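You operate a simulated robot arm through the tools that you are given. There is no shell and no other tool. Be economical: measure what you need, move in short steps, check, and stop when the job is done.

You are at the controls of a simulated robot arm. One attempt, no reset.

TASK
Close the snack counter: lantern off and in the drawer, melting pot and warmer off.
Fine: drawer shut again.

The check looks at the end state, three seconds after you hand in, the way a careful person would. Anything else that was tipped, shoved, dropped, spilled or broken makes it a failure.

THE ROBOT
A 7-joint arm with a two-finger parallel gripper, fixed in place. Base frame: the origin is at the foot of the arm, x ahead of it, y to its left, z up. Lengths are in mm, angles in degrees, forces in N, time in s.
With the tool pointing down near the work surface it reaches from about 320 to 740 mm from the base axis. Its first joint turns from -115.0 to 115.0 degrees. Payload 3.91 kg.
The tool frame sits at the grasp point between the pads (the TCP): z along the fingers, y along the line on which they close. The tips reach 30 mm beyond it. Largest opening 110 mm; finger width 20, thickness 10; the body of the gripper, 48 by 112 mm, starts 55 mm behind the TCP.
Orientation is told as [roll, pitch, yaw] about the base's x, y, z axes, in that order, counted from this pose: with the fingers straight down and closing along the base's y, the tool's x points along the base's -x, its y along +y and its z along -z.

THE INTERFACE
- The arm moves only by the tool nudge_tool. Its arguments are lists of equal length, an entry for each row: "dp": the shift along the tool's x, y, z in mm, a list of three; "angular": the turn, a rotation vector about the tool's x, y, z in degrees, a list of three. In form: {"dp": [[x, y, z], ...], "angular": [[rx, ry, rz], ...]}. A call has 1 to 20 rows; each row shifts and turns the commanded pose from where the row before left it, along the tool's axes as they then stand. "hand" is the opening, from 0 (shut) to 1 (fully open), set as the call begins (left out, the last holds). A row lasts 0.2 s, in which the tool goes at most 50 mm and 8.6 degrees; a call with a longer step from one row to the next is refused whole, and so is a gripper value outside its range. A pose out of reach is approached as far as the arm can. The call stops where the force on the tool passes 40 N (or 10 N more than at its start, if that is more) or the arm is blocked; 0.2 s more then pass. The fingers move at their own pace (about 108 mm/s each) and stop on an object; they squeeze with about 32 N. The grip force told is the motor's: it shows also when the fingers shut on nothing. Time passes only in rows, and 0.2 s behind the last, so rows that do not move let the fingers close. It gives the time, the measured TCP pose, the force on the tool (base axes), the opening and the grip force at its end, in the units of the frame above (readings bear some noise), and new pictures: "show" is both (left out), scene, wrist or none.
- Cameras (640 x 400 px; columns grow to the right, rows downward): "scene" is fixed at [219.6, -650.1, 1660.4]; the picture's right is [0.91, -0.41, 0.00], its down [-0.25, -0.55, -0.79] and it looks along [0.33, 0.72, -0.61] (base axes); focal length 333 px, centre (320, 200). "wrist" rides on the gripper at [-36, 0, -57] in the tool frame; the picture's right is [0.00, -1.00, 0.00], its down [0.97, 0.00, -0.24] and it looks along [0.24, 0.00, 0.97] (tool axes); focal length 218 px, centre (320, 200). There is no depth. A picture from a camera that has moved, and an enlarged one, comes with that camera's place and axes in the base frame and with its lens.
- move_column(by): slides the trunk up (or, below 0, down) by that many mm; the arm rides with it, the base frame stays. It gives what a move gives, with no picture.
- inspect(camera, box): a new picture of the part [left, top, right, bottom] of that camera's present view, enlarged. The clock stands still meanwhile.
- sign_off(): hands the job in; it is judged then, once.

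Work in short steps. Places have to be worked out from the pictures, the camera data and where the tool is seen: move nearer, look again, correct. Check each grasp and each placing, and mend what went wrong. You have 120 turns and 150 pictures in all, those below and enlarged ones among them. Open the gripper and draw the arm clear of the work before you hand the job in, unless the task says otherwise; then end with one line.

The tools are called after "Call:" as name(argument=value, ...) on one line, values as JSON. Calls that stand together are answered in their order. nudge_tool: Moves the arm, as the interface text tells. Its arguments: {"type":"object","properties":{"dp":{"type":"array","items":{"type":"array","items":{"type":"number"}}},"angular":{"type":"array","items":{"type":"array","items":{"type":"number"}}},"hand":{"type":"number"},"show":{"type":"string","enum":["both","scene","wrist","none"]}},"required":["dp","angular"]} The other tools are called the same way: move_column (by) slides the trunk up or down; inspect (camera, box) takes an enlarged picture of a part of a camera's view; sign_off () hands the job in.

At the start:

```text
clock: 0.0
ee_pos: [471.0, -15.5, 1296.8]
tool_rot: [0.0, -0.1, 0.0]
wrist_force: [-1.0, 0.4, 0.4]
gripper_width: 110.0
grasp_force: 0.1
trunk travel left (down, up): [-900.0, 90.0]
```

scene: 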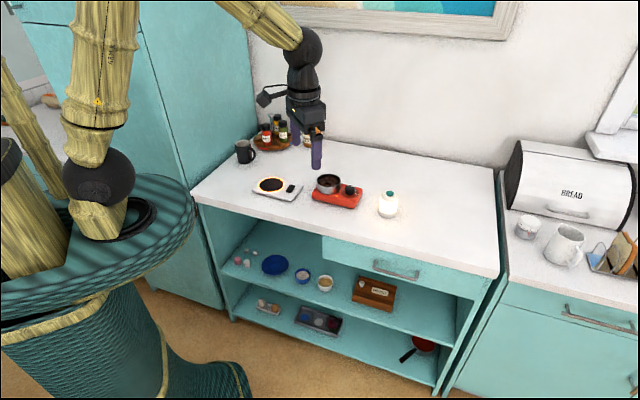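
wrist: 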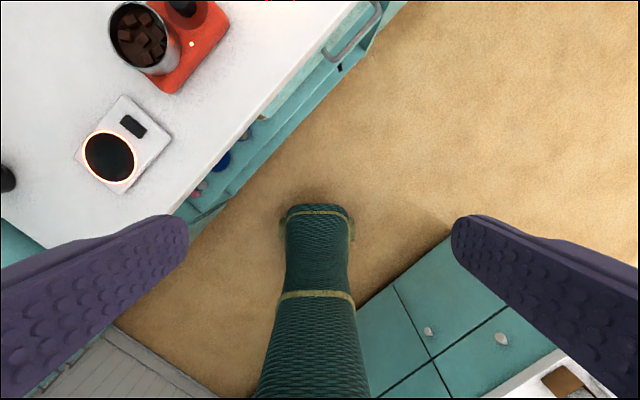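

I start by enlarging the work area in the scene camera to see the controls.

Call:
inspect(camera="scene", box=[230, 150, 420, 270])

Call:
inspect(camera="scene", box=[300, 220, 500, 345])

Call:
inspect(camera="wrist", box=[60, 0, 400, 212])

```text
3.33 times, centred on (325, 210) of scene
camera zoom: at [219.6, -650.1, 1660.4], right [0.91, -0.41, 0.0], down [-0.25, -0.55, -0.79], along [0.33, 0.72, -0.61], focal length 1110 px, centre (303, 167)
```

zoom: 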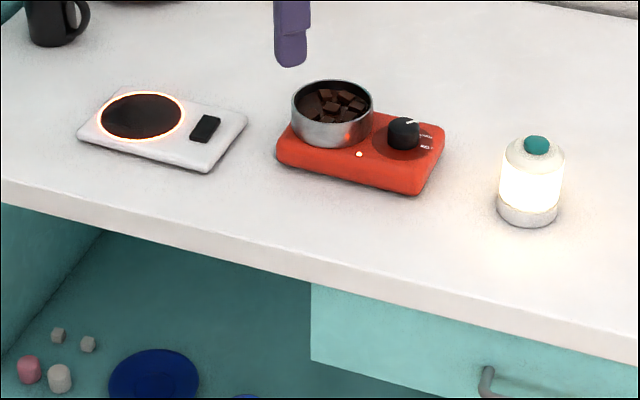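

```text
3.20 times, centred on (400, 282) of scene
camera zoom: at [219.6, -650.1, 1660.4], right [0.91, -0.41, 0.0], down [-0.25, -0.55, -0.79], along [0.33, 0.72, -0.61], focal length 1065 px, centre (64, -64)
```

zoom: 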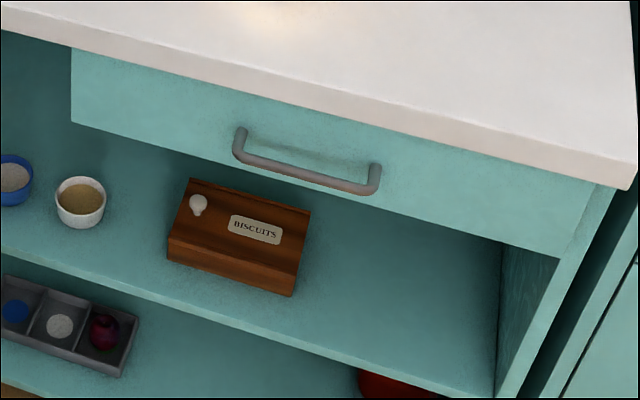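

```text
1.88 times, centred on (230, 106) of wrist
camera zoom: at [507.4, -15.7, 1354.9], right [0.0, -1.0, 0.0], down [-0.97, 0.0, 0.24], along [-0.24, 0.0, -0.97], focal length 411 px, centre (489, 377)
```

zoom: 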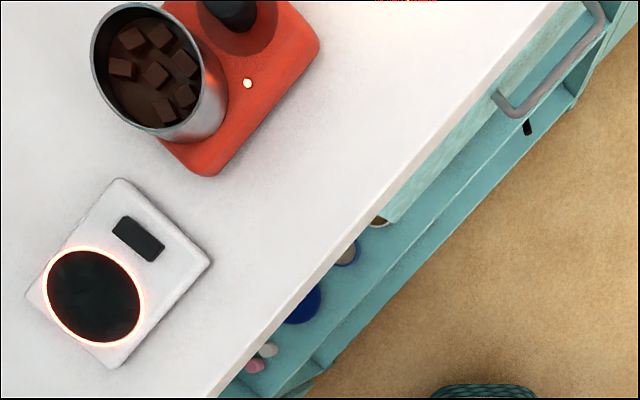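

The counter front runs at about 45°: the warmer switch is near (543,326), the knob near (718,182), the lantern near (805,65) and the handle near (728,-116). I move above the warmer for a closer look.

Call:
nudge_tool(dp=[[-11, 38, 16.5], [-11, 38, 16.5], [-11, 38, 16.5], [-11, 38, 16.5], [-11, 38, 16.5], [-11, 38, 16.5], [-11, 38, 16.5], [-11, 38, 16.5], [-11, 38, 16.5]], angular=[[0, 0, 0], [0, 0, 0], [0, 0, 0], [0, 0, 0], [0, 0, 0], [0, 0, 0], [0, 0, 0], [0, 0, 0], [0, 0, 0]], hand=0, show="wrist")

```text
clock: 2.0
ee_pos: [570.0, 329.9, 1149.5]
tool_rot: [-0.2, 0.1, 0.1]
wrist_force: [-0.7, 0.5, -0.4]
gripper_width: 0.2
grasp_force: 32.4
trunk travel left (down, up): [-900.0, 90.0]
camera wrist: at [607.1, 329.8, 1206.2], right [0.0, -1.0, 0.0], down [-0.97, 0.0, 0.24], along [-0.24, 0.0, -0.97], focal length 218 px, centre (320, 200)
```

wrist: 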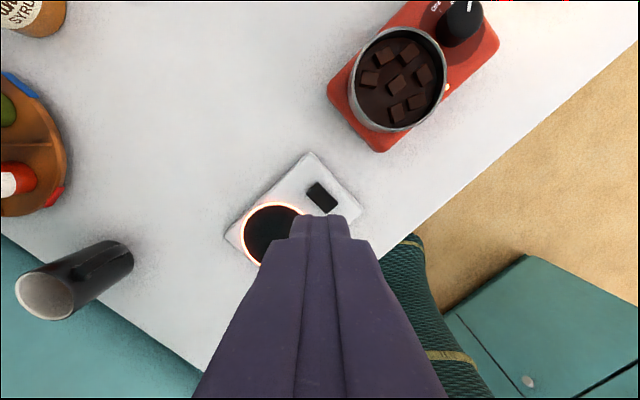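

Call:
inspect(camera="wrist", box=[270, 150, 366, 210])

Call:
inspect(camera="wrist", box=[380, 0, 508, 80])

Call:
inspect(camera="scene", box=[250, 170, 314, 210])

Call:
inspect(camera="scene", box=[310, 165, 374, 215])

```text
6.67 times, centred on (318, 180) of wrist
camera zoom: at [607.1, 329.8, 1206.2], right [0.0, -1.0, 0.0], down [-0.97, 0.0, 0.24], along [-0.24, 0.0, -0.97], focal length 1455 px, centre (333, 333)
```

zoom: 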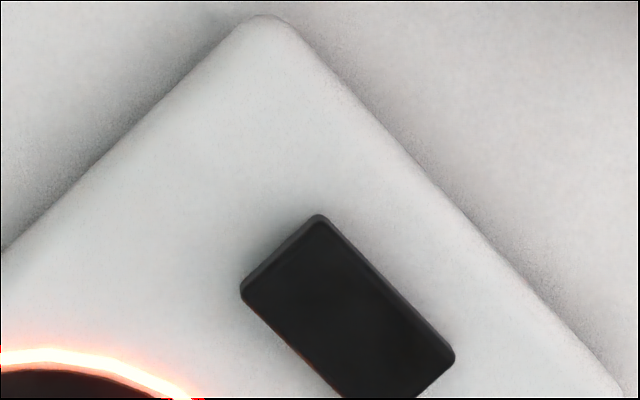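

```text
5.00 times, centred on (444, 40) of wrist
camera zoom: at [607.1, 329.8, 1206.2], right [0.0, -1.0, 0.0], down [-0.97, 0.0, 0.24], along [-0.24, 0.0, -0.97], focal length 1091 px, centre (-300, 1000)
```

zoom: 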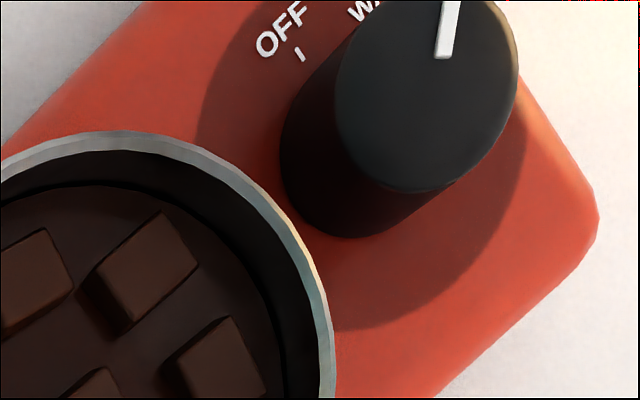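

```text
10.00 times, centred on (282, 190) of scene
camera zoom: at [219.6, -650.1, 1660.4], right [0.91, -0.41, 0.0], down [-0.25, -0.55, -0.79], along [0.33, 0.72, -0.61], focal length 3329 px, centre (700, 300)
```

zoom: 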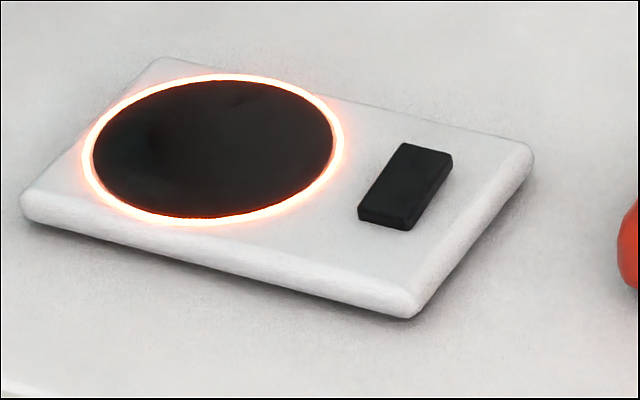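

```text
8.00 times, centred on (342, 190) of scene
camera zoom: at [219.6, -650.1, 1660.4], right [0.91, -0.41, 0.0], down [-0.25, -0.55, -0.79], along [0.33, 0.72, -0.61], focal length 2663 px, centre (144, 280)
```

zoom: 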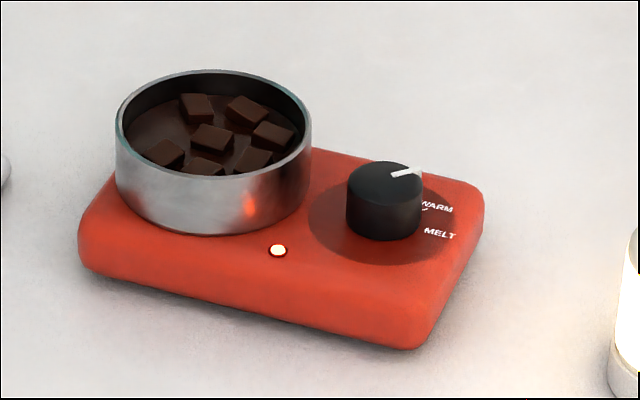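

The switch is about 38x20 mm, centred near (542,327), with its long axis perpendicular to the counter edge. I yaw 45° to align with the counter and go down to just above its front end.

Call:
nudge_tool(dp=[[0, 0, 0], [0, 0, 0], [0, 0, 0], [0, 0, 0], [0, 0, 0], [0, 0, 0], [11.5, 6, 32], [11.5, 6, 32], [11.5, 6, 32], [0, 0, 32], [0, 0, 24]], angular=[[0, 0, -7.5], [0, 0, -7.5], [0, 0, -7.5], [0, 0, -7.5], [0, 0, -7.5], [0, 0, -7.5], [0, 0, 0], [0, 0, 0], [0, 0, 0], [0, 0, 0], [0, 0, 0]], show="both")

```text
clock: 4.4
ee_pos: [530.9, 315.2, 996.5]
tool_rot: [0.0, 0.0, 45.0]
wrist_force: [0.4, 0.4, 0.8]
gripper_width: 0.2
grasp_force: 31.7
trunk travel left (down, up): [-900.0, 90.0]
camera wrist: at [558.2, 339.8, 1052.9], right [0.71, -0.71, 0.0], down [-0.69, -0.69, 0.24], along [-0.17, -0.17, -0.97], focal length 218 px, centre (320, 200)
```

scene: 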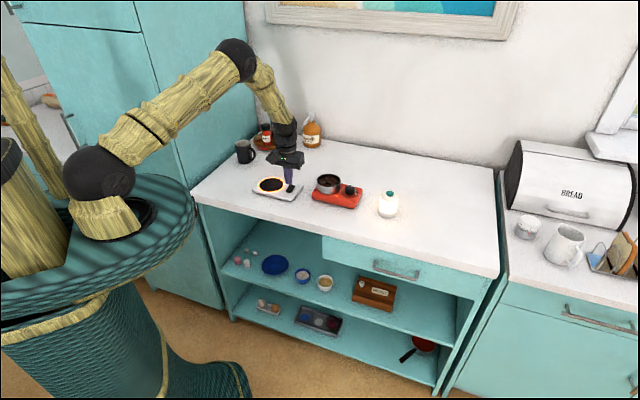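
wrist: 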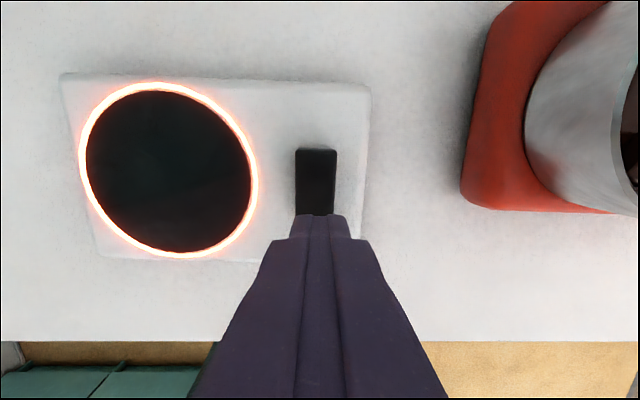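

Aligned over the front end. I press down in small steps.

Call:
nudge_tool(dp=[[0, 0, 10], [0, 0, 10], [0, 0, 5], [0, 0, 3], [0, 0, 3], [0, 0, 3], [0, 0, 3]], angular=[[0, 0, 0], [0, 0, 0], [0, 0, 0], [0, 0, 0], [0, 0, 0], [0, 0, 0], [0, 0, 0]], show="wrist")

```text
clock: 6.2
ee_pos: [533.6, 314.4, 966.2]
tool_rot: [-0.2, -0.5, 45.0]
wrist_force: [-11.6, -6.8, 22.1]
gripper_width: 0.1
grasp_force: 32.5
trunk travel left (down, up): [-900.0, 90.0]
stopped in row 7: the force on the tool passed its limit (the readings are from after the stop); the commanded pose is now the measured one
camera wrist: at [558.1, 339.7, 1023.9], right [0.71, -0.71, 0.0], down [-0.69, -0.69, 0.23], along [-0.16, -0.17, -0.97], focal length 218 px, centre (320, 200)
```

wrist: 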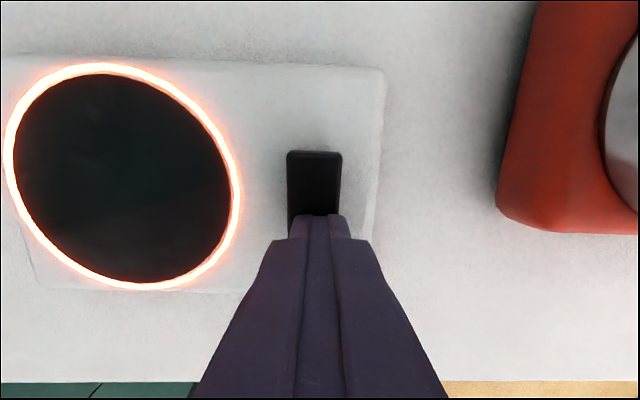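

The ring is still lit, so that end was already down. I lift, shift 24 mm to the back end and press there.

Call:
nudge_tool(dp=[[0, 0, -15], [-13, 2, 0], [-12, 0, 0], [0, 0, 8], [0, 0, 4], [0, 0, 3], [0, 0, 3], [0, 0, 3]], angular=[[0, 0, 0], [0, 0, 0], [0, 0, 0], [0, 0, 0], [0, 0, 0], [0, 0, 0], [0, 0, 0], [0, 0, 0]], show="wrist")

```text
clock: 7.9
ee_pos: [552.6, 337.9, 965.8]
tool_rot: [-0.2, -1.2, 44.9]
wrist_force: [-3.1, -2.4, 19.1]
gripper_width: 0.0
grasp_force: 32.3
trunk travel left (down, up): [-900.0, 90.0]
stopped in row 8: the force on the tool passed its limit (the readings are from after the stop); the commanded pose is now the measured one
camera wrist: at [579.1, 362.7, 1024.2], right [0.71, -0.71, 0.0], down [-0.69, -0.69, 0.22], along [-0.15, -0.16, -0.98], focal length 218 px, centre (320, 200)
```

wrist: 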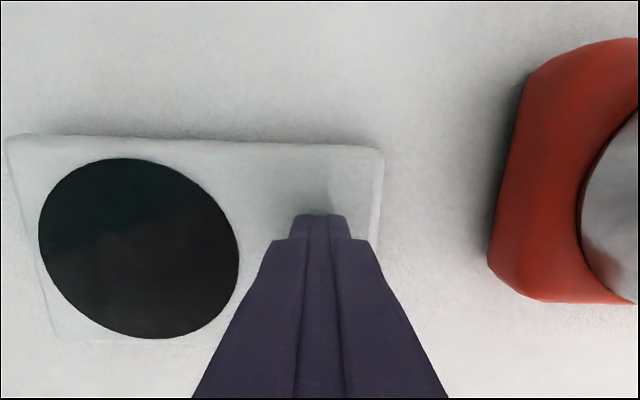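

The warmer is off. I lift and go over to the melting pot knob for a view from above.

Call:
nudge_tool(dp=[[0, 0, -40], [0, 0, -40], [0, 0, -40], [0, 0, -30], [2, -45, 0], [2, -45, 0], [3, -45, 0], [3, -45, 0], [3, -47, 0]], angular=[[0, 0, 0], [0, 0, 0], [-0.85, 0.85, 0], [0, 0, 0], [0, 0, 0], [0, 0, 0], [0, 0, 0], [0, 0, 0], [0, 0, 0]], show="wrist")

```text
clock: 9.9
ee_pos: [705.0, 163.1, 1109.7]
tool_rot: [0.8, -0.2, 45.0]
wrist_force: [-0.1, -0.6, -0.4]
gripper_width: 0.0
grasp_force: 31.9
trunk travel left (down, up): [-900.0, 90.0]
camera wrist: at [730.7, 188.7, 1167.3], right [0.71, -0.71, -0.01], down [-0.68, -0.69, 0.24], along [-0.18, -0.16, -0.97], focal length 218 px, centre (320, 200)
```

wrist: 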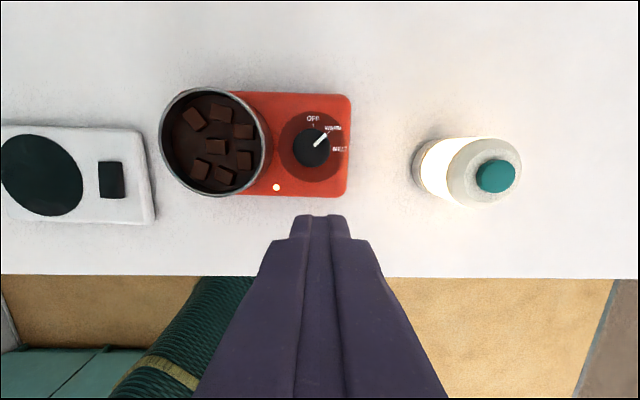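

Call:
inspect(camera="wrist", box=[264, 95, 360, 200])

Call:
inspect(camera="wrist", box=[400, 120, 540, 220])

```text
3.81 times, centred on (312, 148) of wrist
camera zoom: at [730.7, 188.7, 1167.3], right [0.71, -0.71, -0.01], down [-0.68, -0.69, 0.24], along [-0.18, -0.16, -0.97], focal length 832 px, centre (350, 400)
```

zoom: 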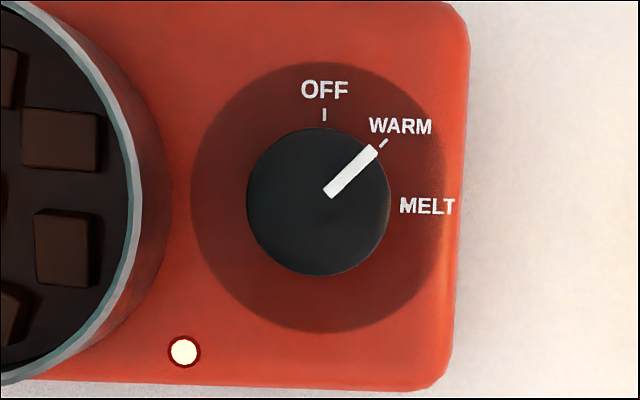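

```text
4.00 times, centred on (470, 170) of wrist
camera zoom: at [730.7, 188.7, 1167.3], right [0.71, -0.71, -0.01], down [-0.68, -0.69, 0.24], along [-0.18, -0.16, -0.97], focal length 873 px, centre (-280, 320)
```

zoom: 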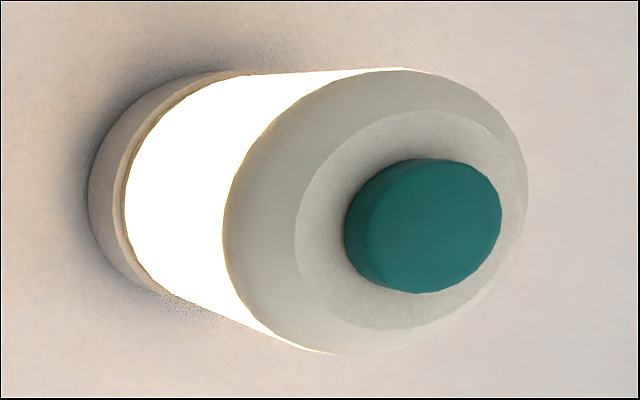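

The pointer is at WARM, so OFF is 45° counterclockwise. The knob centre is about (722,194.5), its top z≈968 and its diameter ≈35 mm. I turn to yaw -45 and hover with the fingers part open just above it.

Call:
nudge_tool(dp=[[-17, 5, 0], [-17, 5, 0], [0, 0, 0], [0, 0, 0], [0, 0, 0], [0, 0, 0], [0, 0, 0], [0, 0, 0], [0, 0, 0], [0, 0, 0], [0, 0, 0], [0, 0, 0], [0, 0, 0], [0, 0, 0], [0, 0, 35], [0, 0, 35], [0, 0, 30]], angular=[[0, 0, 0], [0, 0, 0], [0, 0, 7.5], [0, 0, 7.5], [0, 0, 7.5], [0, 0, 7.5], [0, 0, 7.5], [0, 0, 7.5], [0, 0, 7.5], [0, 0, 7.5], [0, 0, 7.5], [0, 0, 7.5], [0, 0, 7.5], [0, 0, 7.5], [0, 0, 0], [0, 0, 0], [0, 0, 0]], hand=0.52, show="both")

```text
clock: 13.5
ee_pos: [721.3, 201.3, 1009.4]
tool_rot: [0.2, 0.7, -45.1]
wrist_force: [1.0, 0.6, -0.5]
gripper_width: 57.0
grasp_force: 0.0
trunk travel left (down, up): [-900.0, 90.0]
camera wrist: at [748.2, 174.7, 1066.1], right [-0.71, -0.71, 0.0], down [-0.68, 0.68, 0.25], along [-0.18, 0.18, -0.97], focal length 218 px, centre (320, 200)
```

scene: 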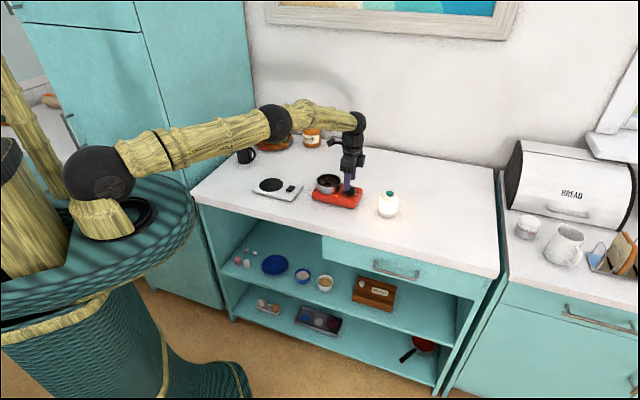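
wrist: 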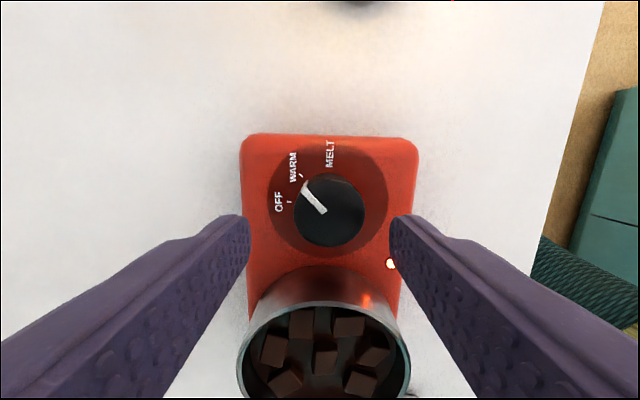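

Knob centre refines to (723,193.5). I correct and descend to TCP z≈980 around the knob.

Call:
nudge_tool(dp=[[-7, -4, 0], [0, 0, 10], [0, 0, 10], [0, 0, 8]], angular=[[0, 0, 0], [0, 0, 0], [0, 0, 0], [0, 0, 0]], show="wrist")

```text
clock: 14.5
ee_pos: [722.2, 192.6, 983.1]
tool_rot: [0.1, 0.7, -45.0]
wrist_force: [-0.4, 0.1, -0.2]
gripper_width: 57.2
grasp_force: 0.0
trunk travel left (down, up): [-900.0, 90.0]
camera wrist: at [749.4, 165.7, 1040.1], right [-0.71, -0.71, 0.0], down [-0.69, 0.68, 0.25], along [-0.18, 0.18, -0.97], focal length 218 px, centre (320, 200)
```

wrist: 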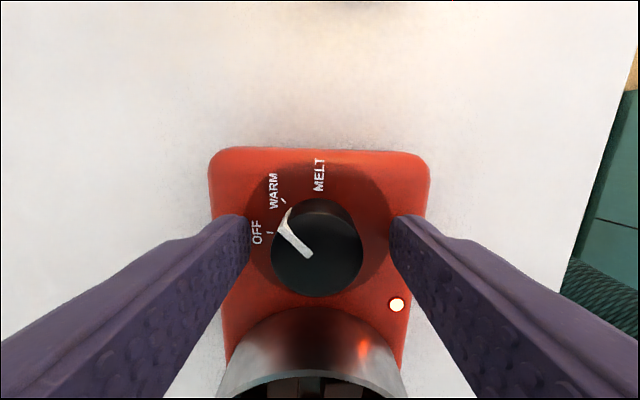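

Centred over the knob. I lower 3 mm and close on it.

Call:
nudge_tool(dp=[[0, 0, 3]], angular=[[0, 0, 0]], show="none")

Call:
nudge_tool(dp=[[0, 0, 0], [0, 0, 0]], angular=[[0, 0, 0], [0, 0, 0]], hand=0.2, show="wrist")

```text
clock: 14.9
ee_pos: [724.4, 191.5, 979.6]
tool_rot: [0.1, 0.7, -44.9]
wrist_force: [0.7, -1.0, -0.4]
gripper_width: 57.2
grasp_force: 0.2
trunk travel left (down, up): [-900.0, 90.0]
```

```text
clock: 15.5
ee_pos: [723.1, 192.1, 979.3]
tool_rot: [0.1, 0.8, -45.1]
wrist_force: [1.0, 2.2, 1.1]
gripper_width: 33.0
grasp_force: 31.6
trunk travel left (down, up): [-900.0, 90.0]
camera wrist: at [749.7, 165.8, 1037.2], right [-0.71, -0.71, 0.0], down [-0.69, 0.68, 0.25], along [-0.18, 0.18, -0.97], focal length 218 px, centre (320, 200)
```

wrist: 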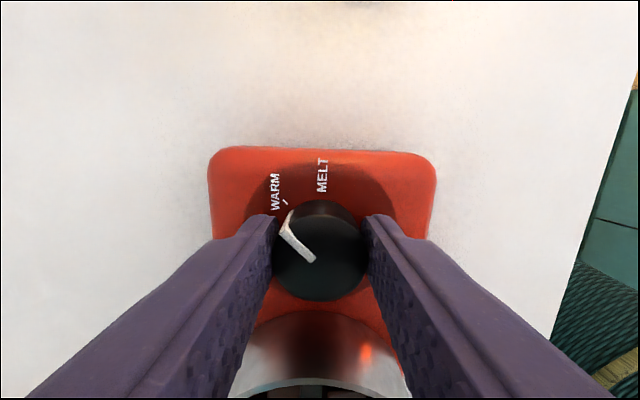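

The knob is gripped at 33 mm. I turn 45° counterclockwise towards OFF.

Call:
nudge_tool(dp=[[0, 0, 0], [0, 0, 0], [0, 0, 0], [0, 0, 0], [0, 0, 0], [0, 0, 0]], angular=[[0, 0, -7.5], [0, 0, -7.5], [0, 0, -7.5], [0, 0, -7.5], [0, 0, -7.5], [0, 0, -7.5]], show="wrist")

```text
clock: 16.9
ee_pos: [722.2, 192.5, 979.7]
tool_rot: [0.5, 0.3, 0.1]
wrist_force: [2.5, 6.2, 3.5]
gripper_width: 33.3
grasp_force: 32.1
trunk travel left (down, up): [-900.0, 90.0]
camera wrist: at [759.6, 191.9, 1037.6], right [0.0, -1.0, -0.01], down [-0.97, 0.0, 0.25], along [-0.25, 0.01, -0.97], focal length 218 px, centre (320, 200)
```

wrist: 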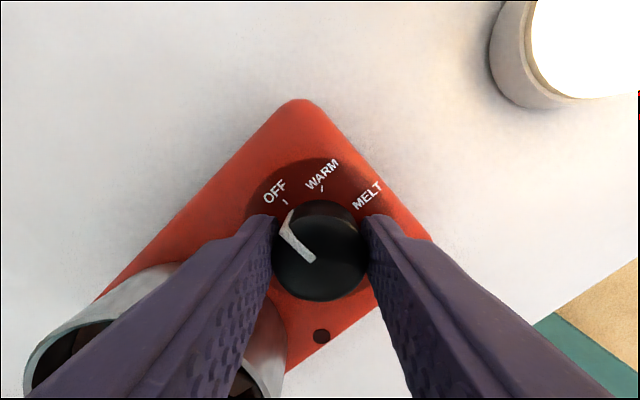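

The light is out and the pointer is on OFF. I release, lift straight up, close, and move over the lantern (≈(803,85), top ≈1013).

Call:
nudge_tool(dp=[[0, 0, 0], [0, 0, 0], [0, 0, -20], [0, 0, -40], [0, 0, -45], [0, 0, -45]], angular=[[0, 0, 0], [0, 0, 0], [0, 0, 0], [0, 0, 0], [0, 0, 0], [0, 0, 0]], hand=0.5, show="none")

Call:
nudge_tool(dp=[[-27, -36, 0], [-27, -36, 0], [-27, -36, 0], [0, 0, 0]], angular=[[0, 0, 0], [0, 0, 0], [0, 0, 0], [0, 0, 0]], hand=0, show="both")

```text
clock: 18.3
ee_pos: [723.4, 188.5, 1130.4]
tool_rot: [0.5, 0.3, 0.0]
wrist_force: [0.9, 0.2, 0.1]
gripper_width: 55.1
grasp_force: 0.1
trunk travel left (down, up): [-900.0, 90.0]
```

```text
clock: 19.3
ee_pos: [758.2, 81.9, 1129.4]
tool_rot: [0.6, 0.3, 0.1]
wrist_force: [-0.1, 0.6, 0.5]
gripper_width: 0.0
grasp_force: 32.2
out of reach, approached as far as the arm can: row 1, 2, 3
trunk travel left (down, up): [-900.0, 90.0]
camera wrist: at [794.5, 81.9, 1187.3], right [0.0, -1.0, -0.01], down [-0.97, 0.0, 0.25], along [-0.25, 0.01, -0.97], focal length 218 px, centre (320, 200)
```

scene: 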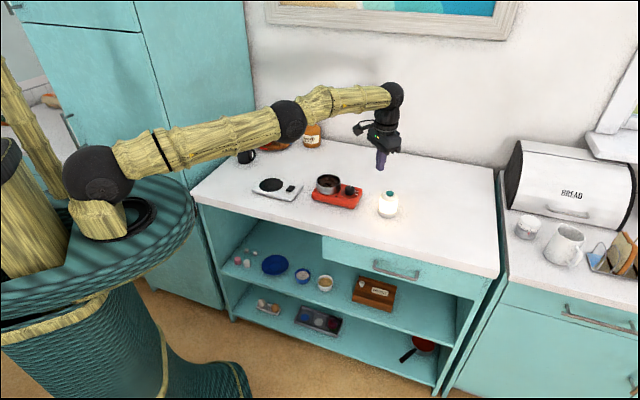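
wrist: 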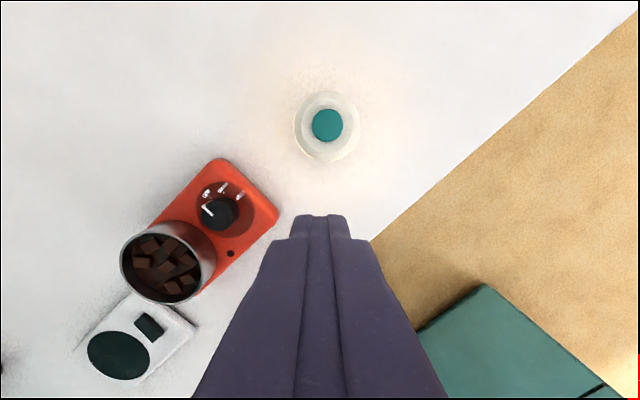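

The lantern refines to about (810,77) with its top near 992, which is beyond vertical reach. I tilt the fingers 25° outward to gain reach.

Call:
nudge_tool(dp=[[0, 0, 0], [0, 0, 0], [0, 0, 0], [0, 0, 0], [0, 0, 0]], angular=[[0, -6.25, 0], [0, -6.25, 0], [0, -6.25, 0], [0, -6.25, 0], [0, 0, 0]], show="both")

```text
clock: 20.5
ee_pos: [756.3, 82.9, 1131.2]
tool_rot: [0.6, -24.7, -0.2]
wrist_force: [-0.1, -0.5, 0.5]
gripper_width: 0.3
grasp_force: 32.0
trunk travel left (down, up): [-900.0, 90.0]
camera wrist: at [766.3, 82.3, 1198.2], right [0.0, -1.0, -0.01], down [-0.98, 0.0, -0.19], along [0.19, 0.01, -0.98], focal length 218 px, centre (320, 200)
```

scene: 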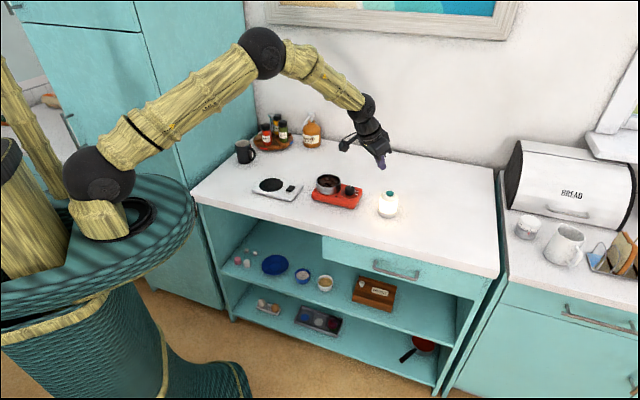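
wrist: 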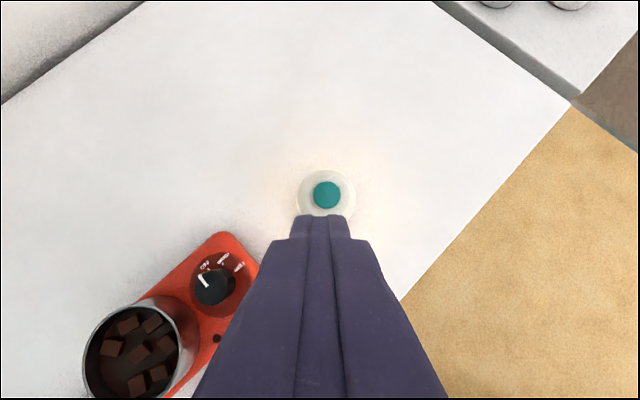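

The button is confirmed at (811,78). I bring the tip to about 15 mm above it.

Call:
nudge_tool(dp=[[-2.2, -1.3, 25], [-2.2, -1.3, 25], [-2.2, -1.3, 25], [-2, -1.5, 25], [0, 0, 0]], angular=[[0, 0, 0], [0, 0, 0], [0, 0, 0], [0, 0, 0], [0, 0, 0]], show="both")

```text
clock: 21.7
ee_pos: [805.9, 79.8, 1044.2]
tool_rot: [0.7, -24.6, -0.1]
wrist_force: [-0.5, 0.4, -0.3]
gripper_width: 0.0
grasp_force: 32.0
trunk travel left (down, up): [-900.0, 90.0]
camera wrist: at [816.0, 78.2, 1111.2], right [0.0, -1.0, -0.01], down [-0.98, 0.0, -0.19], along [0.19, 0.01, -0.98], focal length 218 px, centre (320, 200)
```

scene: 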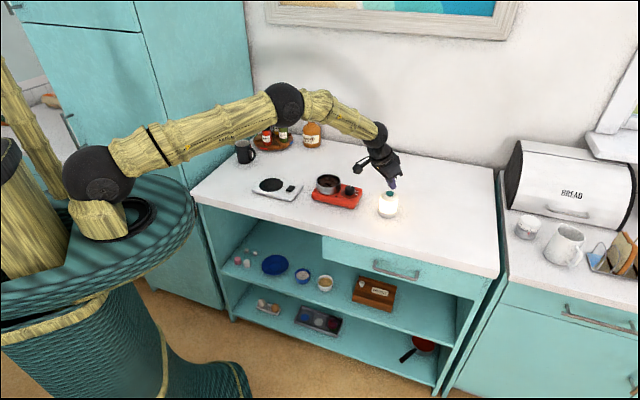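
wrist: 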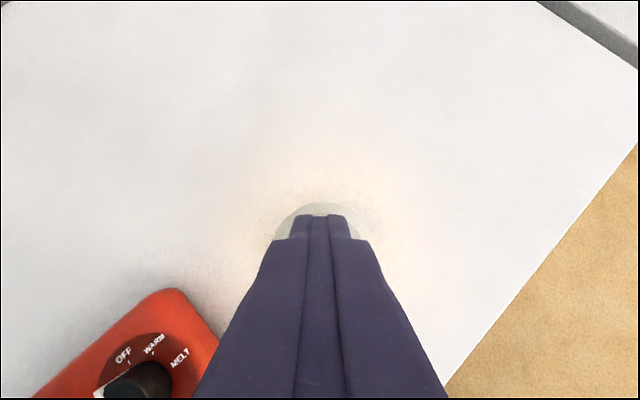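

Tip is over the button. I press vertically in small steps.

Call:
nudge_tool(dp=[[1.67, 0, 3.63], [1.67, 0, 3.63], [1.67, 0, 3.63], [0.84, 0, 1.82], [0.84, 0, 1.82], [0.84, 0, 1.82], [0.84, 0, 1.82]], angular=[[0, 0, 0], [0, 0, 0], [0, 0, 0], [0, 0, 0], [0, 0, 0], [0, 0, 0], [0, 0, 0]], show="scene")

```text
clock: 23.3
ee_pos: [805.8, 78.9, 1026.9]
tool_rot: [0.6, -24.7, -0.2]
wrist_force: [0.6, -1.8, 7.8]
gripper_width: 0.0
grasp_force: 32.2
trunk travel left (down, up): [-900.0, 90.0]
```

scene: 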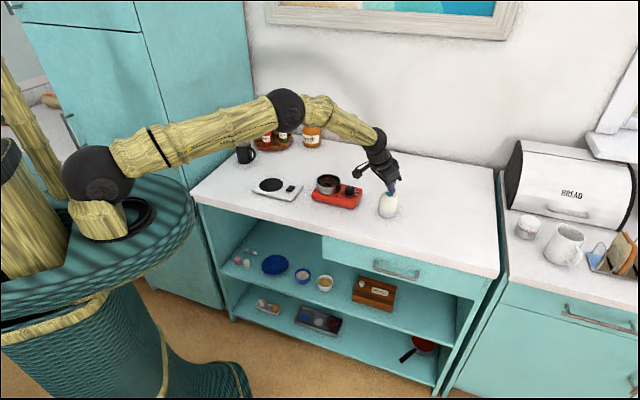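

The lantern light is out. I lift off vertically, back away, untilt, and go in front of the drawer with yaw -45 to look at the handle.

Call:
nudge_tool(dp=[[-18, 0, -39], [-18, 0, -39], [41, 0, -19], [41, 0, -19], [0, 0, 0], [0, 0, 0], [0, 0, 0], [0, 0, 0], [15.2, -46, 7.4], [15.2, -46, 7.4], [15.2, -46, 7.4], [15.2, -46, 7.4], [15.2, -45, 7.4], [0, 0, 0], [0, 0, 0], [0, 0, 0], [0, 0, 0], [0, 0, 0], [0, 0, 0]], angular=[[0, 0, 0], [0, 0, 0], [0, 0, 0], [0, 0, 0], [0, 6.18, 0], [0, 6.18, 0], [0, 6.18, 0], [0, 6.18, 0], [0, 0, 0], [0, 0, 0], [0, 0, 0], [0, 0, 0], [0, 0, 0], [0, 0, 7.5], [0, 0, 7.5], [0, 0, 7.5], [0, 0, 7.5], [0, 0, 7.5], [0, 0, 7.5]], show="both")

```text
clock: 27.3
ee_pos: [639.4, -150.7, 1071.1]
tool_rot: [0.3, 0.5, -45.1]
wrist_force: [-0.1, 0.7, 0.6]
gripper_width: 0.0
grasp_force: 31.5
trunk travel left (down, up): [-900.0, 90.0]
camera wrist: at [666.1, -176.2, 1128.3], right [-0.71, -0.71, -0.01], down [-0.68, 0.69, 0.25], along [-0.17, 0.18, -0.97], focal length 218 px, centre (320, 200)
```

scene: 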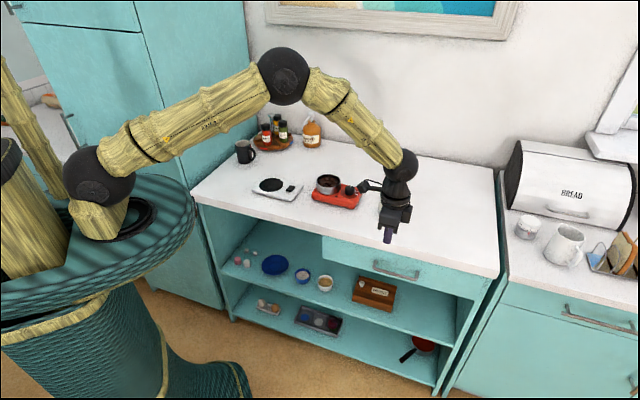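
wrist: 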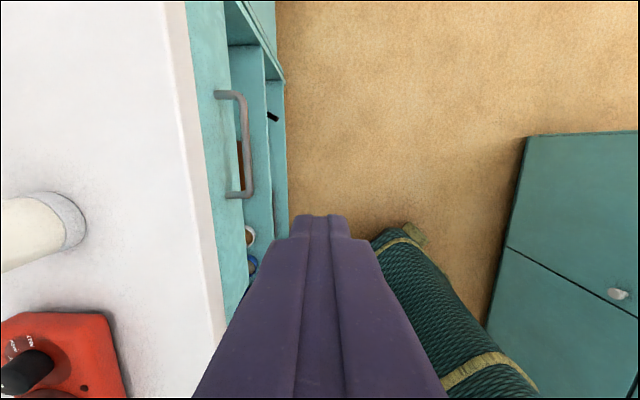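

Call:
inspect(camera="wrist", box=[180, 70, 300, 230])

Call:
inspect(camera="scene", box=[360, 250, 424, 290])

```text
2.50 times, centred on (240, 150) of wrist
camera zoom: at [666.1, -176.2, 1128.3], right [-0.71, -0.71, -0.01], down [-0.68, 0.69, 0.25], along [-0.17, 0.18, -0.97], focal length 546 px, centre (520, 325)
```

zoom: 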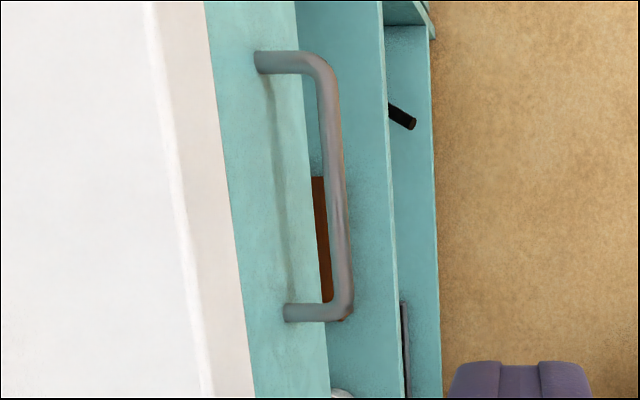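

```text
10.00 times, centred on (392, 270) of scene
camera zoom: at [219.6, -650.1, 1660.4], right [0.91, -0.41, 0.0], down [-0.25, -0.55, -0.79], along [0.33, 0.72, -0.61], focal length 3329 px, centre (-400, -500)
```

zoom: 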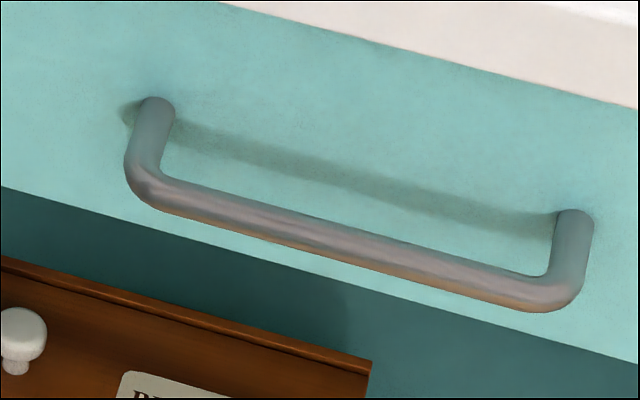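

The handle bar comes out at about (747,-92,784), 37 mm proud of a drawer front that is recessed under the slab. I tilt the tool 60° so the fingers point inward and down, and look at the reach.

Call:
nudge_tool(dp=[[0, 0, 0], [0, 0, 0], [0, 0, 0], [0, 0, 0], [0, 0, 0], [0, 0, 0], [0, 0, 0], [0, 0, 0], [0, 0, 0]], angular=[[-7.5, 0, 0], [-7.5, 0, 0], [-7.5, 0, 0], [-7.5, 0, 0], [-7.5, 0, 0], [-7.5, 0, 0], [-7.5, 0, 0], [-7.5, 0, 0], [0, 0, 0]], hand=0.45, show="both")

```text
clock: 29.3
ee_pos: [640.6, -149.8, 1072.6]
tool_rot: [60.5, 0.4, -44.9]
wrist_force: [0.5, 0.1, -0.4]
gripper_width: 49.6
grasp_force: 0.0
trunk travel left (down, up): [-900.0, 90.0]
camera wrist: at [631.4, -210.5, 1099.6], right [-0.35, -0.35, -0.87], down [-0.83, 0.54, 0.13], along [0.42, 0.77, -0.48], focal length 218 px, centre (320, 200)
```

scene: 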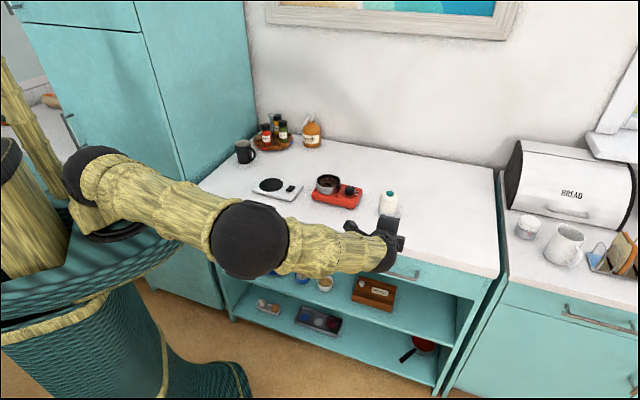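
wrist: 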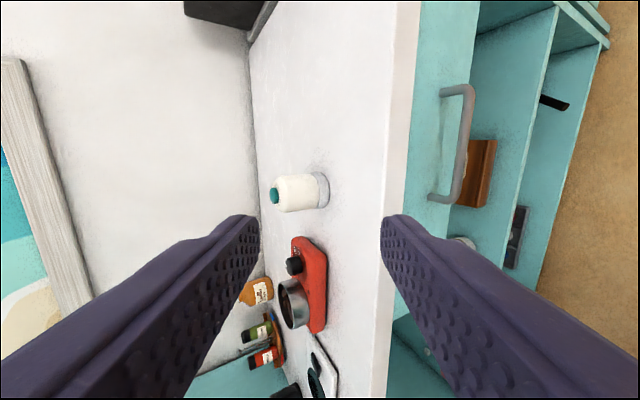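

The tilt worked. I lower the whole arm with the column by 240 mm, keeping this configuration in front of the drawer.

Call:
move_column(by=-240)

Call:
nudge_tool(dp=[[0, 0, 0]], angular=[[0, 0, 0]], show="both")

```text
clock: 31.8
ee_pos: [640.3, -149.8, 830.5]
tool_rot: [60.2, 0.4, -45.0]
wrist_force: [-1.5, 0.4, -1.3]
gripper_width: 49.4
grasp_force: 0.1
trunk travel left (down, up): [-660.0, 330.0]
```

```text
clock: 32.2
ee_pos: [641.4, -150.5, 830.4]
tool_rot: [60.3, 0.4, -44.9]
wrist_force: [-0.3, 1.0, 0.9]
gripper_width: 49.5
grasp_force: 0.0
trunk travel left (down, up): [-660.0, 330.0]
camera wrist: at [631.1, -211.0, 859.4], right [-0.36, -0.35, -0.87], down [-0.83, 0.54, 0.13], along [0.42, 0.77, -0.48], focal length 218 px, centre (320, 200)
```

scene: 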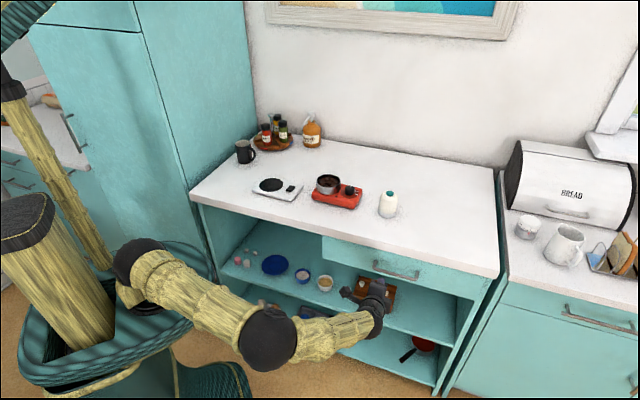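
wrist: 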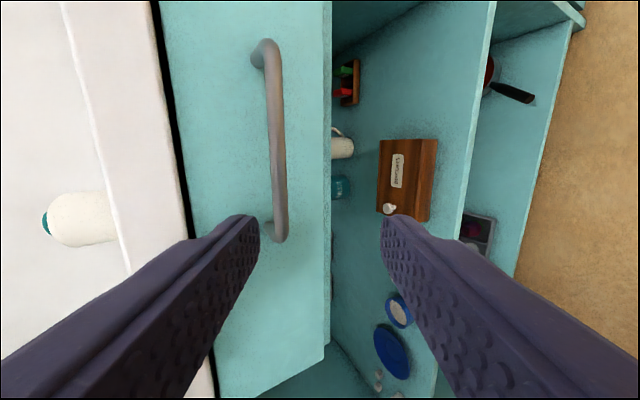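

The better baseline puts the bar at about (732,-107,810). I line up the opening with the bar and approach partway.

Call:
nudge_tool(dp=[[-17, 15, 10], [-17, 15, 10], [0, 0, 20], [0, 0, 0]], angular=[[0, 0, 0], [0, 0, 0], [0, 0, 0], [0, 0, 0]], show="both")

```text
clock: 33.2
ee_pos: [699.6, -139.8, 836.7]
tool_rot: [60.3, 0.5, -45.0]
wrist_force: [-0.7, -0.7, 0.5]
gripper_width: 49.5
grasp_force: 0.0
trunk travel left (down, up): [-660.0, 330.0]
camera wrist: at [691.0, -199.9, 865.6], right [-0.36, -0.35, -0.87], down [-0.83, 0.54, 0.13], along [0.42, 0.77, -0.48], focal length 218 px, centre (320, 200)
```

scene: 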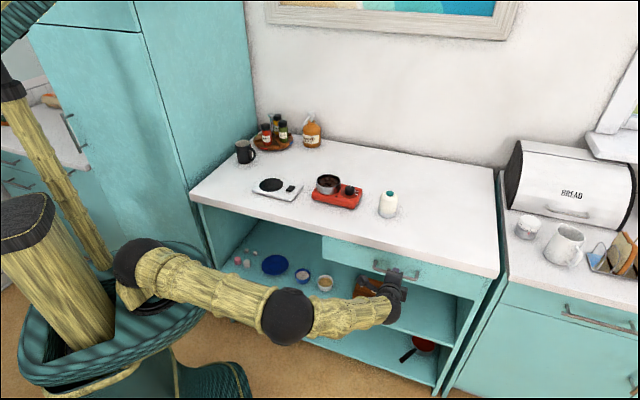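
wrist: 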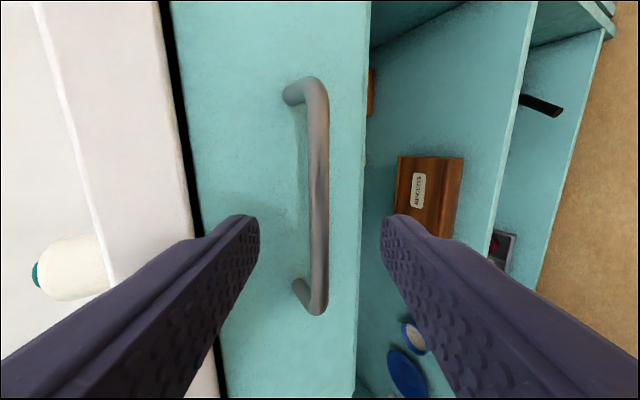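

The bar is centred between the fingers, roughly 55 mm beyond the TCP. I advance 25 mm and recheck.

Call:
nudge_tool(dp=[[0, 0, 13], [0, 0, 12], [0, 0, 0]], angular=[[0, 0, 0], [0, 0, 0], [0, 0, 0]], show="both")

Call:
inspect(camera="scene", box=[350, 240, 446, 300])

```text
clock: 34.0
ee_pos: [715.2, -122.3, 825.0]
tool_rot: [60.3, 0.5, -45.0]
wrist_force: [-0.3, -0.3, -0.3]
gripper_width: 49.2
grasp_force: 0.0
trunk travel left (down, up): [-660.0, 330.0]
camera wrist: at [706.1, -184.5, 853.3], right [-0.36, -0.35, -0.87], down [-0.83, 0.54, 0.13], along [0.42, 0.77, -0.48], focal length 218 px, centre (320, 200)
```

scene: 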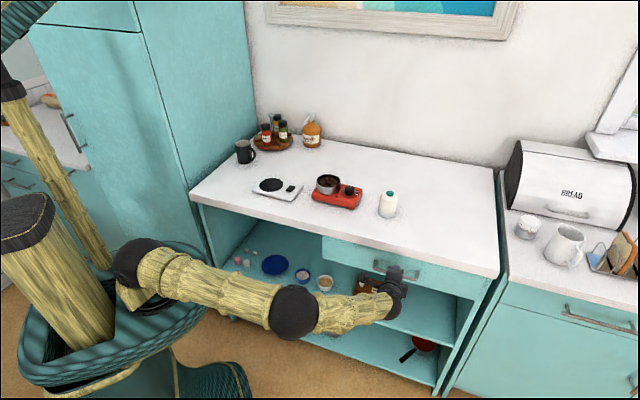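
wrist: 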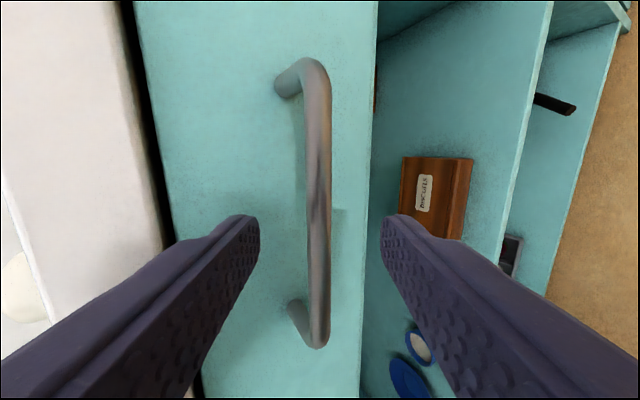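

```text
6.67 times, centred on (398, 270) of scene
camera zoom: at [219.6, -650.1, 1660.4], right [0.91, -0.41, 0.0], down [-0.25, -0.55, -0.79], along [0.33, 0.72, -0.61], focal length 2219 px, centre (-200, -267)
```

zoom: 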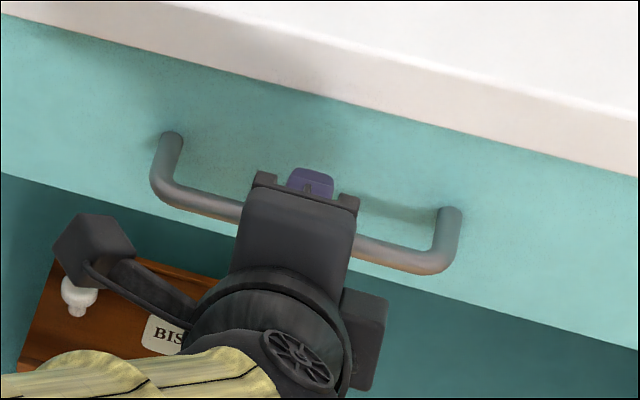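

The bar stays centred. I advance 18 mm more (force-guarded) and look.

Call:
nudge_tool(dp=[[0, 0, 6], [0, 0, 6], [0, 0, 6], [0, 0, 0]], angular=[[0, 0, 0], [0, 0, 0], [0, 0, 0], [0, 0, 0]], show="wrist")

Call:
inspect(camera="scene", box=[350, 240, 446, 300])

```text
clock: 35.0
ee_pos: [725.2, -112.1, 815.5]
tool_rot: [60.3, 0.5, -45.1]
wrist_force: [0.8, -0.4, 0.8]
gripper_width: 49.5
grasp_force: 0.0
trunk travel left (down, up): [-660.0, 330.0]
camera wrist: at [716.0, -173.7, 844.0], right [-0.36, -0.35, -0.87], down [-0.83, 0.54, 0.13], along [0.42, 0.77, -0.48], focal length 218 px, centre (320, 200)
```

wrist: 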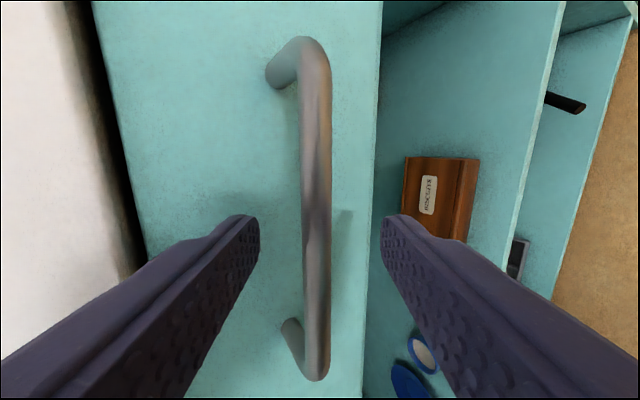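

```text
6.67 times, centred on (398, 270) of scene
camera zoom: at [219.6, -650.1, 1660.4], right [0.91, -0.41, 0.0], down [-0.25, -0.55, -0.79], along [0.33, 0.72, -0.61], focal length 2219 px, centre (-200, -267)
```

zoom: 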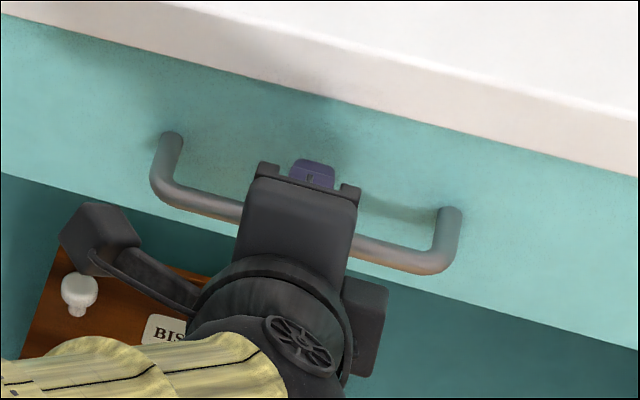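

The bar now seems to be just inside the fingertips. I advance 12 mm more and close.

Call:
nudge_tool(dp=[[0, 0, 6], [0, 0, 6], [0, 0, 0]], angular=[[0, 0, 0], [0, 0, 0], [0, 0, 0]], show="none")

Call:
nudge_tool(dp=[[0, 0, 0], [0, 0, 0], [0, 0, 0]], angular=[[0, 0, 0], [0, 0, 0], [0, 0, 0]], hand=0, show="wrist")

```text
clock: 35.8
ee_pos: [731.8, -105.8, 809.5]
tool_rot: [60.3, 0.5, -45.1]
wrist_force: [-0.2, 1.0, 0.8]
gripper_width: 49.6
grasp_force: 0.0
trunk travel left (down, up): [-660.0, 330.0]
```

```text
clock: 36.6
ee_pos: [731.8, -105.6, 812.0]
tool_rot: [60.4, 0.4, -45.0]
wrist_force: [2.6, -0.6, 9.3]
gripper_width: 11.6
grasp_force: 44.9
trunk travel left (down, up): [-660.0, 330.0]
camera wrist: at [723.8, -166.1, 839.2], right [-0.35, -0.34, -0.87], down [-0.83, 0.54, 0.13], along [0.42, 0.77, -0.48], focal length 218 px, centre (320, 200)
```

wrist: 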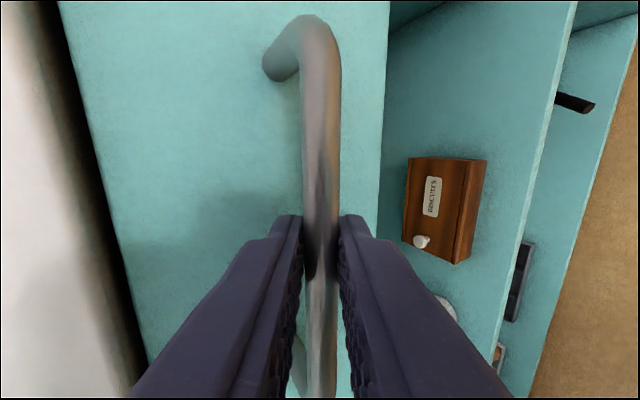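

The bar is gripped (11.6 mm). I pull straight out 100 mm in small rows.

Call:
nudge_tool(dp=[[0, -5, -8.7], [0, -7.4, -13], [0, -7.4, -13], [0, -7.4, -13], [0, -7.4, -13], [0, -7.4, -13], [0, -7.4, -13]], angular=[[0, 0, 0], [0, 0, 0], [0, 0, 0], [0, 0, 0], [0, 0, 0], [0, 0, 0], [0, 0, 0]], show="scene")

```text
clock: 38.2
ee_pos: [660.1, -178.1, 809.7]
tool_rot: [60.4, 0.3, -45.0]
wrist_force: [4.9, -5.8, 21.7]
gripper_width: 11.6
grasp_force: 45.3
trunk travel left (down, up): [-660.0, 330.0]
```

scene: 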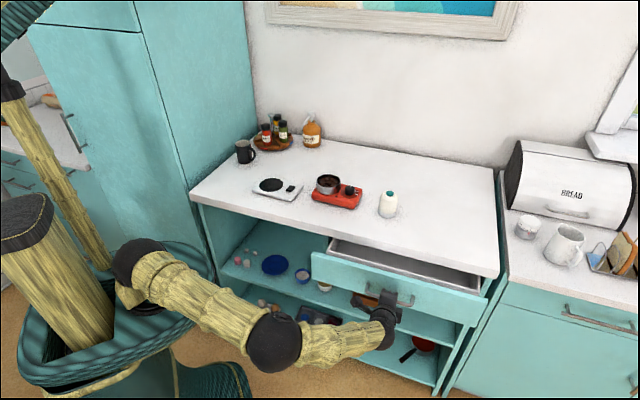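

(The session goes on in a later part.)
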